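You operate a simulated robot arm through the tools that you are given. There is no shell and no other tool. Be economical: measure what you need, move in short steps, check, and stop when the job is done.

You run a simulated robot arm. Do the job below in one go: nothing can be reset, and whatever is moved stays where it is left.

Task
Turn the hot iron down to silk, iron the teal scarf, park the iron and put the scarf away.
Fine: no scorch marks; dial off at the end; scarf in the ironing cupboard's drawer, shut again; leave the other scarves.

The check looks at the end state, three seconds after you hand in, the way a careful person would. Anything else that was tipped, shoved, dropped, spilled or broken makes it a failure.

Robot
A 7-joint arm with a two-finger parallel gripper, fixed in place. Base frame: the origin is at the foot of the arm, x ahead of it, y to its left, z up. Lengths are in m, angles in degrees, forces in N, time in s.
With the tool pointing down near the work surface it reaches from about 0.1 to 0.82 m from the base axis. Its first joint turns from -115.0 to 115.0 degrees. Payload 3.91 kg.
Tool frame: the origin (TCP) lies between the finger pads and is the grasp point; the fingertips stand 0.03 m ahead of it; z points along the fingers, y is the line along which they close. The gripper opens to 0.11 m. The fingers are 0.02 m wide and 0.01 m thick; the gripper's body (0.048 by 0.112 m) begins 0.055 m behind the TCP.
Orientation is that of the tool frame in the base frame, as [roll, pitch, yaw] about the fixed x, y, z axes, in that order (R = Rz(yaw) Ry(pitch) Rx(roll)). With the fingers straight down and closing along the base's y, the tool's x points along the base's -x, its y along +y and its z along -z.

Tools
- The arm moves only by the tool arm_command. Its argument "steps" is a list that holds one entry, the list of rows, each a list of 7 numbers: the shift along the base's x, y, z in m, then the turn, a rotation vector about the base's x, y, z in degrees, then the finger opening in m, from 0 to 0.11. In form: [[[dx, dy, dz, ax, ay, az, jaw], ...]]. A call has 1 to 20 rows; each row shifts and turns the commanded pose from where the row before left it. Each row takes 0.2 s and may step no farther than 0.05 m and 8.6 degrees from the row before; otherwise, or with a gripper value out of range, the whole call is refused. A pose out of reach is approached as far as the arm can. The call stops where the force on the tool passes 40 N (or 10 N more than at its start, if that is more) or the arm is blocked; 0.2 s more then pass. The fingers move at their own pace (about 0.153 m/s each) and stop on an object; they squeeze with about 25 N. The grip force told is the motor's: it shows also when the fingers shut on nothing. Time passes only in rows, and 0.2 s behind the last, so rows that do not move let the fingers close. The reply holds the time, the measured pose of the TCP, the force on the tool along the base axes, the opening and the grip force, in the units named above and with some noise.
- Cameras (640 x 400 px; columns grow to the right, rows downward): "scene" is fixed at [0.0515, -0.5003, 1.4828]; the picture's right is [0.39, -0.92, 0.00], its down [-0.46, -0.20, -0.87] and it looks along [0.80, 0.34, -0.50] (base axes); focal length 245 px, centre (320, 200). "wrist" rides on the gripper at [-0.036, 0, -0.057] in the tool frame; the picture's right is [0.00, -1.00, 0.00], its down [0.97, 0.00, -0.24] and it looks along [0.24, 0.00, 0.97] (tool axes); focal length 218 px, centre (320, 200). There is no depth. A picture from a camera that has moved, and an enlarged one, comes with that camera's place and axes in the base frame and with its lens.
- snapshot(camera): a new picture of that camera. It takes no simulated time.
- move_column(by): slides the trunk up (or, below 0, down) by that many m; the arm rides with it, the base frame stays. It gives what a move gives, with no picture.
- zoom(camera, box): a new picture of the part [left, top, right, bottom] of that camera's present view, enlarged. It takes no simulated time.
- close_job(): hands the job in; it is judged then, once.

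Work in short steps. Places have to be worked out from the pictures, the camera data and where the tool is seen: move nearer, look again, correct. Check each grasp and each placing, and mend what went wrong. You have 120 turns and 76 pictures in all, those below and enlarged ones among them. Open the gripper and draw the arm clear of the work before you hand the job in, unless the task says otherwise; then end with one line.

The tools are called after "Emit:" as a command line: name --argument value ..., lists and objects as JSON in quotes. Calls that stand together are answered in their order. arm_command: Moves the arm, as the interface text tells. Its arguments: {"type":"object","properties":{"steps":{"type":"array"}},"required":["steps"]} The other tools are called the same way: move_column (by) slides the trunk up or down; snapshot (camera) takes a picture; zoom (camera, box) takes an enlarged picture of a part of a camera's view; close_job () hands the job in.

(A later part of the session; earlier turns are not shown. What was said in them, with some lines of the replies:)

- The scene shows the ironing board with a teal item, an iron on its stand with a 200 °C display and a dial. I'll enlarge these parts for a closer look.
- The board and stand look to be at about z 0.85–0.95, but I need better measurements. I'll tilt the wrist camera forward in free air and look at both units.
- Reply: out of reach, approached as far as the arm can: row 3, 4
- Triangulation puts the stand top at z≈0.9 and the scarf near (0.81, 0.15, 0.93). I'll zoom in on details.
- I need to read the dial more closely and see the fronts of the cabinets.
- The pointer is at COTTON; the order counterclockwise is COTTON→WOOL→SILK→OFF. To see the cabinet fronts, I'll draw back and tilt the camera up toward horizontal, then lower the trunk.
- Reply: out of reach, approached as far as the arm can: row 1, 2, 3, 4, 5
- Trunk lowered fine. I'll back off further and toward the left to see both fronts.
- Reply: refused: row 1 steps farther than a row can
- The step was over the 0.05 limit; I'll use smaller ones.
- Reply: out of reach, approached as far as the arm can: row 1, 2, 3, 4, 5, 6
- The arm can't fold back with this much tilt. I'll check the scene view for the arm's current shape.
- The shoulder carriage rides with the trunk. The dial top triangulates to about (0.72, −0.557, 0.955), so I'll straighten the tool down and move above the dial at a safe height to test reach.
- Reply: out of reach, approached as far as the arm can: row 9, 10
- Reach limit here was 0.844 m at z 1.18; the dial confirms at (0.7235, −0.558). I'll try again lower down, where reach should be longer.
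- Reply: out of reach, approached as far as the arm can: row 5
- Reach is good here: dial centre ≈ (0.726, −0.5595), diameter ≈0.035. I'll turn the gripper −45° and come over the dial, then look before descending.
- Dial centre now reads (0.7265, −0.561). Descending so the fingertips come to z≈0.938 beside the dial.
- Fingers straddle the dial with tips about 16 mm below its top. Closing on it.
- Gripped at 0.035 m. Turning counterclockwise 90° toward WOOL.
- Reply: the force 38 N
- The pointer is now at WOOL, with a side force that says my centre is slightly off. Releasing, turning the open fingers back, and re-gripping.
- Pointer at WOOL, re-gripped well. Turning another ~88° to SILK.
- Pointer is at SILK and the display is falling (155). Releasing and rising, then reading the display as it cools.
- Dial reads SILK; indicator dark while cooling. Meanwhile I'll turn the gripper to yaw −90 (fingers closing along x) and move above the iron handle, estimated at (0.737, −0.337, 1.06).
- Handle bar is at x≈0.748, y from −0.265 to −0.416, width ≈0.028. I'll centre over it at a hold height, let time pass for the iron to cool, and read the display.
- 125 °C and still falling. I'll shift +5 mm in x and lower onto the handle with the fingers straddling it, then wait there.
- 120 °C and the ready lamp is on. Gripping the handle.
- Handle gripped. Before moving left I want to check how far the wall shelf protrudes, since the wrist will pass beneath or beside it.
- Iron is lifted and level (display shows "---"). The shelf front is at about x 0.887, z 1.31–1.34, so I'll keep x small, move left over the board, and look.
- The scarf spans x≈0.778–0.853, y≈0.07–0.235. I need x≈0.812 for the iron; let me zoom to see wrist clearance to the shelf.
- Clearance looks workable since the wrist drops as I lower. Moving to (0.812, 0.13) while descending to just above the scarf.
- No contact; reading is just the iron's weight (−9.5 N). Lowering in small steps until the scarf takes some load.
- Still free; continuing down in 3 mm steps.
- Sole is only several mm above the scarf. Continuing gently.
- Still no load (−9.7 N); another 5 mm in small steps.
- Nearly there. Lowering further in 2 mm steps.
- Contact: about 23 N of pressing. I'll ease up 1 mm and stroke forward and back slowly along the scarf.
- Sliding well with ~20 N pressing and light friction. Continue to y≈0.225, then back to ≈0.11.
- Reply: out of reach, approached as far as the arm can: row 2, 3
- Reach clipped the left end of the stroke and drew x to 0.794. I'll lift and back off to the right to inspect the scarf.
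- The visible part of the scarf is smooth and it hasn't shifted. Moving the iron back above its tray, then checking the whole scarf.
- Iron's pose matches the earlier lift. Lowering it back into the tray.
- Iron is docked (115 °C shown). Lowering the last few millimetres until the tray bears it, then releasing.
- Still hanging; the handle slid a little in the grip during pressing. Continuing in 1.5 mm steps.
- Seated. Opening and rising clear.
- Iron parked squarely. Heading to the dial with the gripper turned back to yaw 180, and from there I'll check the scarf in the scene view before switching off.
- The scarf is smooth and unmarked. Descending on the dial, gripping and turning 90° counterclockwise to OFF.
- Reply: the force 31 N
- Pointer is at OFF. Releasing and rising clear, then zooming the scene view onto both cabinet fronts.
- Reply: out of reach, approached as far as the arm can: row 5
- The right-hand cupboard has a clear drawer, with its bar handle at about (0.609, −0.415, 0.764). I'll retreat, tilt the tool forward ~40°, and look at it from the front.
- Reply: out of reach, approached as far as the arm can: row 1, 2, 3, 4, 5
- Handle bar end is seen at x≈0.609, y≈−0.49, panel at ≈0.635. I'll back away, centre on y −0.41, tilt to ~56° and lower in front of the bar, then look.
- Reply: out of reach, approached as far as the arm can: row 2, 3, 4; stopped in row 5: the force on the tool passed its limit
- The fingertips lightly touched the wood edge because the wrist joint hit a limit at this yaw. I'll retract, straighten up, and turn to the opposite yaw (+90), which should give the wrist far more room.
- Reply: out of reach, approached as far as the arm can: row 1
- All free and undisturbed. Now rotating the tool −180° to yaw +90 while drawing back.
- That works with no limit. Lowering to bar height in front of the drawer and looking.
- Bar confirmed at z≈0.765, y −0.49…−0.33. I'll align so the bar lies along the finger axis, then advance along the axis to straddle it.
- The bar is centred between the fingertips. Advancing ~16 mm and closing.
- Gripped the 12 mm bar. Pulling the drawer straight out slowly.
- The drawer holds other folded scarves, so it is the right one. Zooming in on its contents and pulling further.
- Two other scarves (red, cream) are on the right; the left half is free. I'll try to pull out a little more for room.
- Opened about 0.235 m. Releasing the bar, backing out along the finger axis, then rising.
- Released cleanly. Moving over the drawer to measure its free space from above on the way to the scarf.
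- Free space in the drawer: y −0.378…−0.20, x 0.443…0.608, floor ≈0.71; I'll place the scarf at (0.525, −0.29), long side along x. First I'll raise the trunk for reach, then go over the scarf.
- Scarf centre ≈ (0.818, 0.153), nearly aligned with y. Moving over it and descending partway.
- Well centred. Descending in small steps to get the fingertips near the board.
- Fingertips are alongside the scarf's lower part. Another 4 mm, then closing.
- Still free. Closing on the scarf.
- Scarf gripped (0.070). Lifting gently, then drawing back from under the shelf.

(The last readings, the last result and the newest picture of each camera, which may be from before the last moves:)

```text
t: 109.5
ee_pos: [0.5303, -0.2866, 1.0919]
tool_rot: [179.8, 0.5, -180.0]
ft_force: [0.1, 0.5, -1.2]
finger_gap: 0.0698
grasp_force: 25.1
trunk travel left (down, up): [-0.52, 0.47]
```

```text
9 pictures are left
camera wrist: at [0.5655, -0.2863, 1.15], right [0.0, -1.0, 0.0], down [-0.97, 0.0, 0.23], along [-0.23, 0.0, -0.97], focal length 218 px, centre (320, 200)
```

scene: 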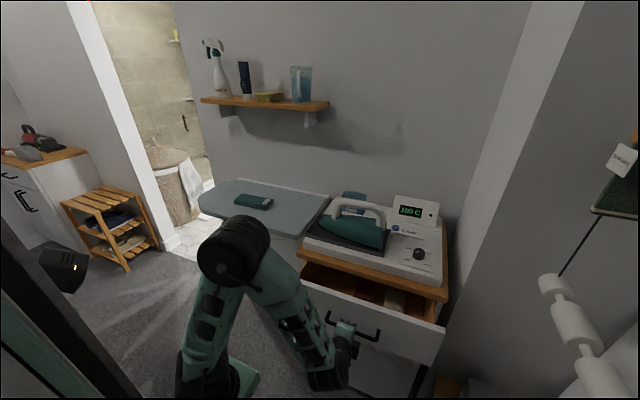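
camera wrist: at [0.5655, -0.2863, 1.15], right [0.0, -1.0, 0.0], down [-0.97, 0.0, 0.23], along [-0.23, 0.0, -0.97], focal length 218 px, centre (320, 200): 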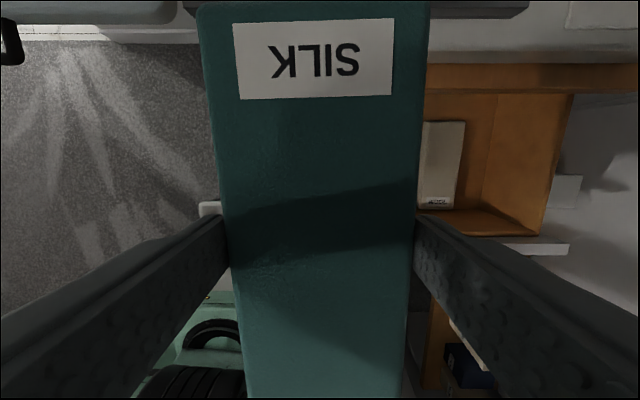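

The scarf lines up with the cream one in x (0.445–0.612) and has clearance in y. Descending into the drawer in stages.

Emit:
arm_command --steps '[[[0, -0.003, -0.04, 0, 0, 0, 0.04], [0, 0, -0.04, 0, 0, 0, 0.04], [0, 0, -0.04, 0, 0, 0, 0.04], [0, 0, -0.04, 0, 0, 0, 0.04], [0, 0, -0.04, 0, 0, 0, 0.04], [0, 0, -0.03, 0, 0, 0, 0.04], [0, 0, 0, 0, 0, 0, 0.04]]]'

Emit:
snapshot --camera "wrist"

Emit:
zoom --camera "scene" --box '[240, 180, 480, 380]'

```text
t: 111.1
ee_pos: [0.5278, -0.2916, 0.8613]
tool_rot: [179.9, 0.5, 180.0]
ft_force: [1.3, -4.4, 7.3]
finger_gap: 0.0693
grasp_force: 25.1
trunk travel left (down, up): [-0.52, 0.47]
```

```text
8 pictures are left
camera wrist: at [0.5632, -0.2911, 0.9206], right [0.0, -1.0, 0.0], down [-0.97, 0.0, 0.23], along [-0.23, 0.0, -0.97], focal length 218 px, centre (320, 200)
```

wrist: 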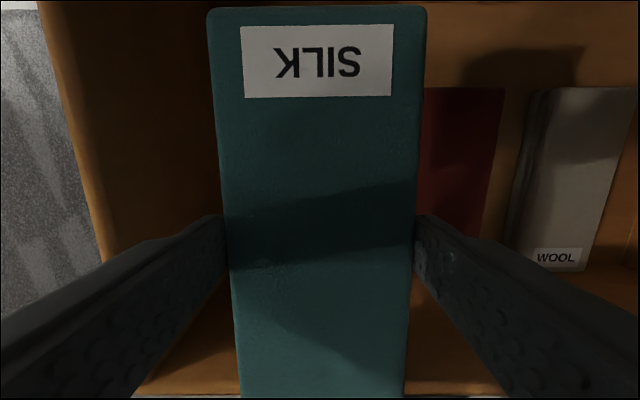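

```text
2.00 times, centred on (360, 280) of scene
camera zoom: at [0.0515, -0.5003, 1.4828], right [0.39, -0.92, 0.0], down [-0.46, -0.2, -0.87], along [0.8, 0.34, -0.5], focal length 491 px, centre (240, 40)
```

zoom: 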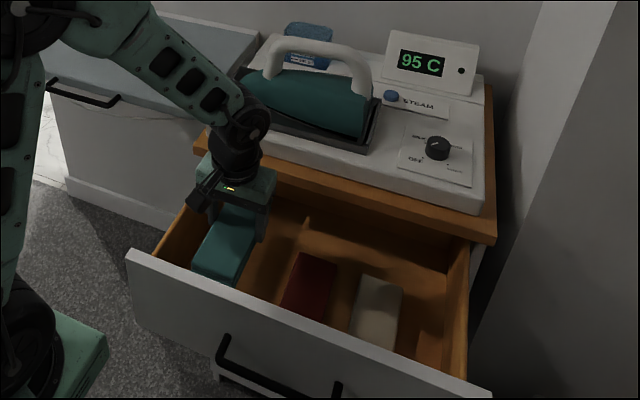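

There's a small 7 N reading; checking whether it's settling or contact with a hold.

Emit:
arm_command --steps '[[[0, 0, 0, 0, 0, 0, 0.04], [0, 0, 0, 0, 0, 0, 0.04]]]'

Emit:
zoom --camera "scene" --box '[290, 240, 390, 330]'

```text
t: 111.7
ee_pos: [0.5276, -0.291, 0.8611]
tool_rot: [179.9, 0.4, -180.0]
ft_force: [1.4, -1.7, 4.0]
finger_gap: 0.0694
grasp_force: 25.0
trunk travel left (down, up): [-0.52, 0.47]
```

```text
4.44 times, centred on (340, 285) of scene
camera zoom: at [0.0515, -0.5003, 1.4828], right [0.39, -0.92, 0.0], down [-0.46, -0.2, -0.87], along [0.8, 0.34, -0.5], focal length 1090 px, centre (231, -178)
```

zoom: 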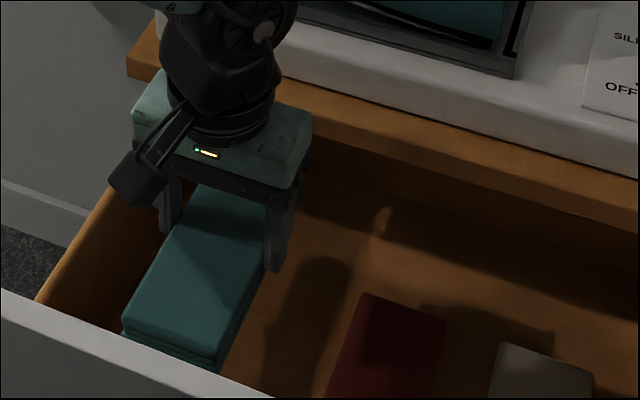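

There is a steady ~5 N upward: the scarf's front end is probably brushing the drawer front's inner edge. I'll lift 4 mm, shift +12 mm in x, and re-read.

Emit:
arm_command --steps '[[[0, 0, 0.004, 0, 0, 0, 0.04], [0.006, 0, 0, 0, 0, 0, 0.04], [0.006, 0, 0, 0, 0, 0, 0.04], [0, 0, 0, 0, 0, 0, 0.04], [0, 0, 0, 0, 0, 0, 0.04]]]'

```text
t: 112.9
ee_pos: [0.5412, -0.289, 0.8658]
tool_rot: [179.9, 0.4, 180.0]
ft_force: [0.3, -0.7, -2.3]
finger_gap: 0.0691
grasp_force: 25.5
trunk travel left (down, up): [-0.52, 0.47]
```

Now free (−2 N, scarf weight). Descending a little and checking the load.

Emit:
arm_command --steps '[[[0, 0, -0.01, 0, 0, 0, 0.04], [0, 0, -0.01, 0, 0, 0, 0.04], [0, 0, -0.01, 0, 0, 0, 0.04], [0, 0, 0, 0, 0, 0, 0.04]]]'

```text
t: 113.9
ee_pos: [0.5416, -0.2903, 0.8354]
tool_rot: [179.9, 0.5, -180.0]
ft_force: [-0.5, 0.0, -1.6]
finger_gap: 0.0693
grasp_force: 25.6
trunk travel left (down, up): [-0.52, 0.47]
```

Clear of the edge now. Continuing down toward the floor.

Emit:
arm_command --steps '[[[0, 0, -0.02, 0, 0, 0, 0.04], [0, 0, -0.02, 0, 0, 0, 0.04], [0, 0, -0.02, 0, 0, 0, 0.04], [0, 0, -0.01, 0, 0, 0, 0.04], [0, 0, 0, 0, 0, 0, 0.04]]]'

```text
t: 115.1
ee_pos: [0.542, -0.29, 0.7638]
tool_rot: [179.8, 0.4, -180.0]
ft_force: [0.1, -0.3, -0.7]
finger_gap: 0.0695
grasp_force: 24.6
trunk travel left (down, up): [-0.52, 0.47]
```

Emit:
arm_command --steps '[[[0, 0, -0.005, 0, 0, 0, 0.04], [0, 0, -0.005, 0, 0, 0, 0.04], [0, 0, -0.004, 0, 0, 0, 0.04], [0, 0, 0, 0, 0, 0, 0.04]]]'

Emit:
snapshot --camera "wrist"

```text
t: 116.1
ee_pos: [0.5405, -0.2909, 0.752]
tool_rot: [179.9, 0.5, 179.9]
ft_force: [0.3, -0.8, -0.6]
finger_gap: 0.0694
grasp_force: 24.8
trunk travel left (down, up): [-0.52, 0.47]
```

```text
5 pictures are left
camera wrist: at [0.5764, -0.2906, 0.8098], right [0.0, -1.0, 0.0], down [-0.97, 0.0, 0.23], along [-0.23, 0.0, -0.97], focal length 218 px, centre (320, 200)
```

wrist: 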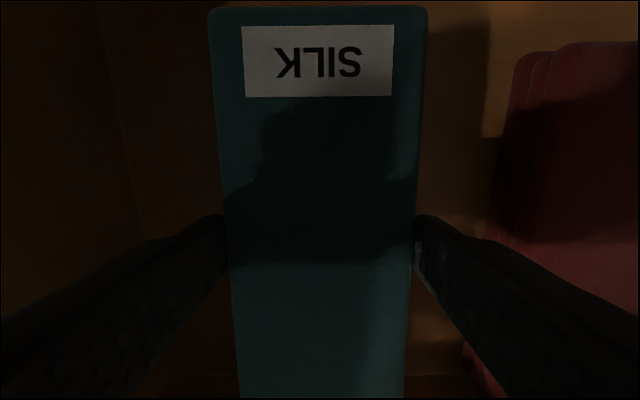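

Beside the red scarf with a gap. Lowering in small steps until the floor takes load.

Emit:
arm_command --steps '[[[0, 0, -0.003, 0, 0, 0, 0.04], [0, 0, -0.003, 0, 0, 0, 0.04], [0, 0, 0, 0, 0, 0, 0.04]]]'

```text
t: 116.9
ee_pos: [0.5418, -0.2908, 0.7448]
tool_rot: [179.9, 0.5, -180.0]
ft_force: [-0.1, -0.5, -1.0]
finger_gap: 0.0691
grasp_force: 25.2
trunk travel left (down, up): [-0.52, 0.47]
```

Emit:
arm_command --steps '[[[0, 0, -0.003, 0, 0, 0, 0.04], [0, 0, -0.003, 0, 0, 0, 0.04], [0, 0, 0, 0, 0, 0, 0.04]]]'

```text
t: 117.7
ee_pos: [0.5399, -0.2909, 0.7412]
tool_rot: [180.0, 0.5, 179.9]
ft_force: [0.6, -1.0, 8.6]
finger_gap: 0.0696
grasp_force: 24.9
trunk travel left (down, up): [-0.52, 0.47]
```

Seated on the drawer floor. Releasing and rising straight up.

Emit:
arm_command --steps '[[[0, 0, 0, 0, 0, 0, 0.085], [0, 0, 0, 0, 0, 0, 0.085], [0, 0, 0.02, 0, 0, 0, 0.085], [0, 0, 0.04, 0, 0, 0, 0.085], [0, 0, 0.04, 0, 0, 0, 0.085], [0, 0, 0.04, 0, 0, 0, 0.085], [0, 0, 0.04, 0, 0, 0, 0.085], [0, 0, 0.045, 0, 0, 0, 0.085], [0, 0, 0.045, 0, 0, 0, 0.085], [0, 0, 0.045, 0, 0, 0, 0.085], [0, 0, 0.045, 0, 0, 0, 0.085], [0, 0, 0, 0, 0, 0, 0.085]]]'

Emit:
zoom --camera "wrist" --box '[120, 0, 520, 250]'

```text
t: 120.3
ee_pos: [0.5427, -0.294, 1.0985]
tool_rot: [179.9, 0.4, -179.9]
ft_force: [-0.1, -0.1, 0.5]
finger_gap: 0.085
grasp_force: 0.1
trunk travel left (down, up): [-0.52, 0.47]
```

```text
1.60 times, centred on (320, 125) of wrist
camera zoom: at [0.5784, -0.2941, 1.1573], right [0.0, -1.0, 0.0], down [-0.97, 0.0, 0.23], along [-0.23, 0.0, -0.97], focal length 349 px, centre (320, 320)
```

zoom: 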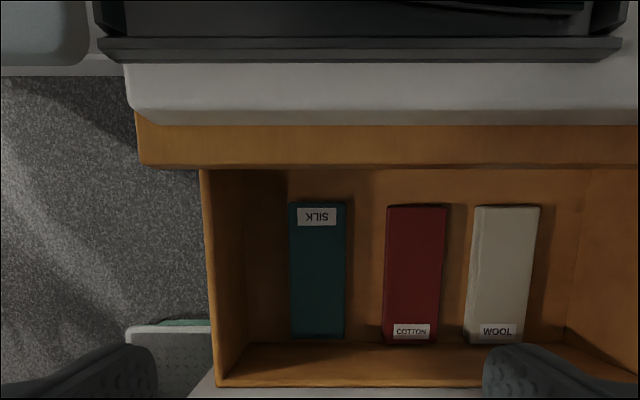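

The scarf lies flat beside the red and cream ones. Moving back in front of the drawer with yaw +90, then lowering the trunk to the earlier setting.

Emit:
arm_command --steps '[[[-0.02, -0.01, 0.011, 0, 0, -7.5, 0.03], [-0.02, -0.01, 0.011, 0, 0, -7.5, 0.03], [-0.02, -0.01, 0.011, 0, 0, -7.5, 0.03], [-0.02, -0.01, 0.011, 0, 0, -7.5, 0.03], [-0.02, -0.01, 0.011, 0, 0, -7.5, 0.03], [-0.02, -0.01, 0.011, 0, 0, -7.5, 0.03], [-0.02, -0.01, 0.011, 0, 0, -7.5, 0.03], [-0.02, -0.01, 0.011, 0, 0, -7.5, 0.03], [-0.02, -0.01, 0.011, 0, 0, -7.5, 0.03], [-0.02, -0.01, 0.01, 0, 0, -7.5, 0.03], [-0.015, -0.01, 0.01, 0, 0, -7.5, 0.03], [-0.01, -0.0065, 0.01, 0, 0, -7.5, 0.03], [0, 0, 0, 0, 0, 0, 0.03]]]'

Emit:
move_column --by -0.12

```text
t: 123.1
ee_pos: [0.3178, -0.4081, 1.2294]
tool_rot: [179.9, 0.4, 89.9]
ft_force: [0.0, -0.5, 0.2]
finger_gap: 0.0299
grasp_force: 0.0
trunk travel left (down, up): [-0.52, 0.47]
```

```text
t: 124.6
ee_pos: [0.3194, -0.4095, 1.1099]
tool_rot: [180.0, 0.4, 90.1]
ft_force: [0.5, 0.1, 0.0]
finger_gap: 0.0298
grasp_force: 0.0
trunk travel left (down, up): [-0.4, 0.59]
```

Back at the earlier retreat pose. Replaying the retreat in reverse to come in front of the bar.

Emit:
arm_command --steps '[[[0, 0, 0, 0, -7.4, 0, 0.03], [0, 0, 0, 0, -8, 0, 0.03], [0, 0, -0.04, 0, -8, 0, 0.03], [0, 0, -0.04, 0, -8, 0, 0.03], [0, 0, -0.04, 0, -8, 0, 0.03], [0, 0, -0.04, 0, -8, 0, 0.03], [-0.002, 0, -0.042, 0, -8, 0, 0.03], [0, 0, -0.04, 0, 0, 0, 0.03], [0, 0, -0.04, 0, 0, 0, 0.03], [0.01, 0, -0.03, 0, 0, 0, 0.03], [0, 0, 0, 0, 0, 0, 0.03]]]'

Emit:
snapshot --camera "wrist"

```text
t: 127.0
ee_pos: [0.3264, -0.4086, 0.7993]
tool_rot: [124.4, 0.2, 89.5]
ft_force: [-0.1, 0.6, 0.2]
finger_gap: 0.03
grasp_force: 0.0
trunk travel left (down, up): [-0.4, 0.59]
```

```text
3 pictures are left
camera wrist: at [0.2793, -0.4433, 0.8328], right [-0.57, 0.0, -0.82], down [-0.19, 0.97, 0.13], along [0.8, 0.23, -0.55], focal length 218 px, centre (320, 200)
```

wrist: 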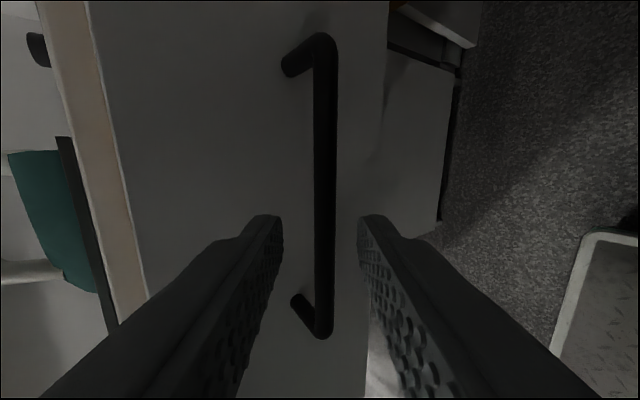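

The bar is centred between the fingers. Advancing, closing on it, then pushing the drawer in.

Emit:
arm_command --steps '[[[0.0164, 0, -0.0122, 0, 0, 0, 0.03], [0.012, 0, -0.009, 0, 0, 0, 0.03], [0, 0, 0, 0, 0, 0, 0.0], [0, 0, 0, 0, 0, 0, 0.0], [0, 0, 0, 0, 0, 0, 0.0]]]'

Emit:
arm_command --steps '[[[0.015, 0, 0, 0, 0, 0, 0.0], [0.02, 0, 0, 0, 0, 0, 0.0], [0.02, 0, 0, 0, 0, 0, 0.0], [0.02, 0, 0, 0, 0, 0, 0.0], [0.02, 0, 0, 0, 0, 0, 0.0], [0.02, 0, 0, 0, 0, 0, 0.0], [0.02, 0, 0, 0, 0, 0, 0.0], [0.02, 0, 0, 0, 0, 0, 0.0], [0.02, 0, 0, 0, 0, 0, 0.0], [0.02, 0, 0, 0, 0, 0, 0.0], [0.015, 0, 0, 0, 0, 0, 0.0], [0.01, 0, 0, 0, 0, 0, 0.0], [0, 0, 0, 0, 0, 0, 0.0]]]'

```text
t: 128.2
ee_pos: [0.3548, -0.4098, 0.7768]
tool_rot: [124.4, 0.4, 89.7]
ft_force: [1.9, -1.0, 10.8]
finger_gap: 0.0118
grasp_force: 45.5
trunk travel left (down, up): [-0.4, 0.59]
```

```text
t: 131.0
ee_pos: [0.5741, -0.409, 0.7763]
tool_rot: [124.4, 0.2, 89.7]
ft_force: [0.9, 9.0, 14.0]
finger_gap: 0.0115
grasp_force: 44.8
trunk travel left (down, up): [-0.4, 0.59]
```

Within ~15 mm of closed. Pushing the last bit until the drawer stop is felt.

Emit:
arm_command --steps '[[[0.006, 0, 0, 0, 0, 0, 0.0], [0.006, 0, 0, 0, 0, 0, 0.0], [0.004, 0, 0, 0, 0, 0, 0.0], [0.003, 0, 0, 0, 0, 0, 0.0], [0, 0, 0, 0, 0, 0, 0.0]]]'

```text
t: 132.2
ee_pos: [0.5913, -0.4089, 0.7767]
tool_rot: [124.6, 0.3, 89.4]
ft_force: [-31.1, 8.8, 17.2]
finger_gap: 0.0118
grasp_force: 44.9
trunk travel left (down, up): [-0.4, 0.59]
```

The stop is felt (−31 N) at the original closed position. Releasing the bar and backing away and up.

Emit:
arm_command --steps '[[[-0.001, 0, 0, 0, 0, 0, 0.0], [0, 0, 0, 0, 0, 0, 0.03], [0, 0, 0, 0, 0, 0, 0.03], [-0.012, 0, 0.0083, 0, 0, 0, 0.03], [-0.0164, 0, 0.0114, 0, 0, 0, 0.03], [-0.0164, 0, 0.0114, 0, 0, 0, 0.03], [-0.04, 0, 0.01, 0, 0, 0, 0.03], [-0.04, 0, 0.02, 0, 0, 0, 0.05], [-0.04, 0, 0.02, 0, 0, 0, 0.08], [-0.03, 0, 0.03, 0, 0, 0, 0.08], [0, 0, 0.04, 0, 8, 0, 0.08], [0, 0, 0.04, 0, 8, 0, 0.08], [0, 0, 0.04, 0, 8, 0, 0.08], [0, 0, 0.04, 0, 8, 0, 0.08], [0, 0, 0.04, 0, 8, 0, 0.08], [0, 0, 0, 0, 0, 0, 0.08]]]'

Emit:
snapshot --camera "scene"

```text
t: 135.6
ee_pos: [0.3989, -0.4125, 1.0856]
tool_rot: [164.7, 0.3, 89.8]
ft_force: [0.5, 0.6, -0.2]
finger_gap: 0.0797
grasp_force: 0.1
trunk travel left (down, up): [-0.4, 0.59]
```

```text
2 pictures are left
```

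scene: 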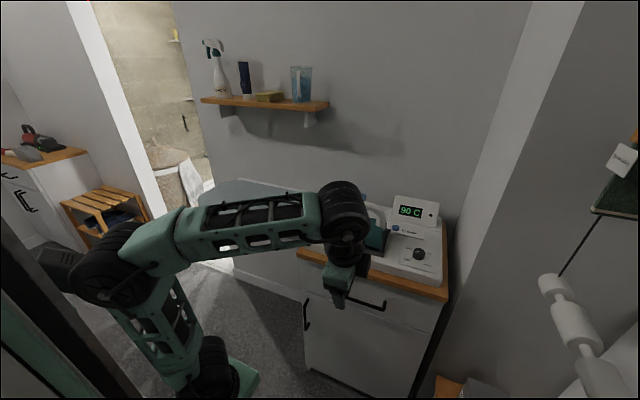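

The drawer looks shut and everything else is in place. One zoom to confirm.

Emit:
zoom --camera "scene" --box '[290, 190, 470, 330]'

```text
2.86 times, centred on (380, 260) of scene
camera zoom: at [0.0515, -0.5003, 1.4828], right [0.39, -0.92, 0.0], down [-0.46, -0.2, -0.87], along [0.8, 0.34, -0.5], focal length 701 px, centre (149, 29)
```

zoom: 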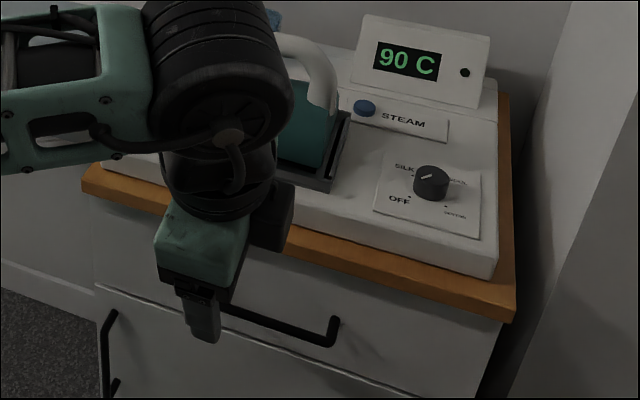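

Drawer is flush, dial at OFF and cooling (90 °C), iron docked, arm clear and gripper open. Handing in.

Emit:
close_job

```text
The job is handed in.
```

I turned the iron down to silk, ironed the teal scarf smooth with no scorch marks, parked the iron on its stand with the dial at OFF, and laid the scarf in the ironing cupboard's drawer, which is shut again with the other scarves left where they were.
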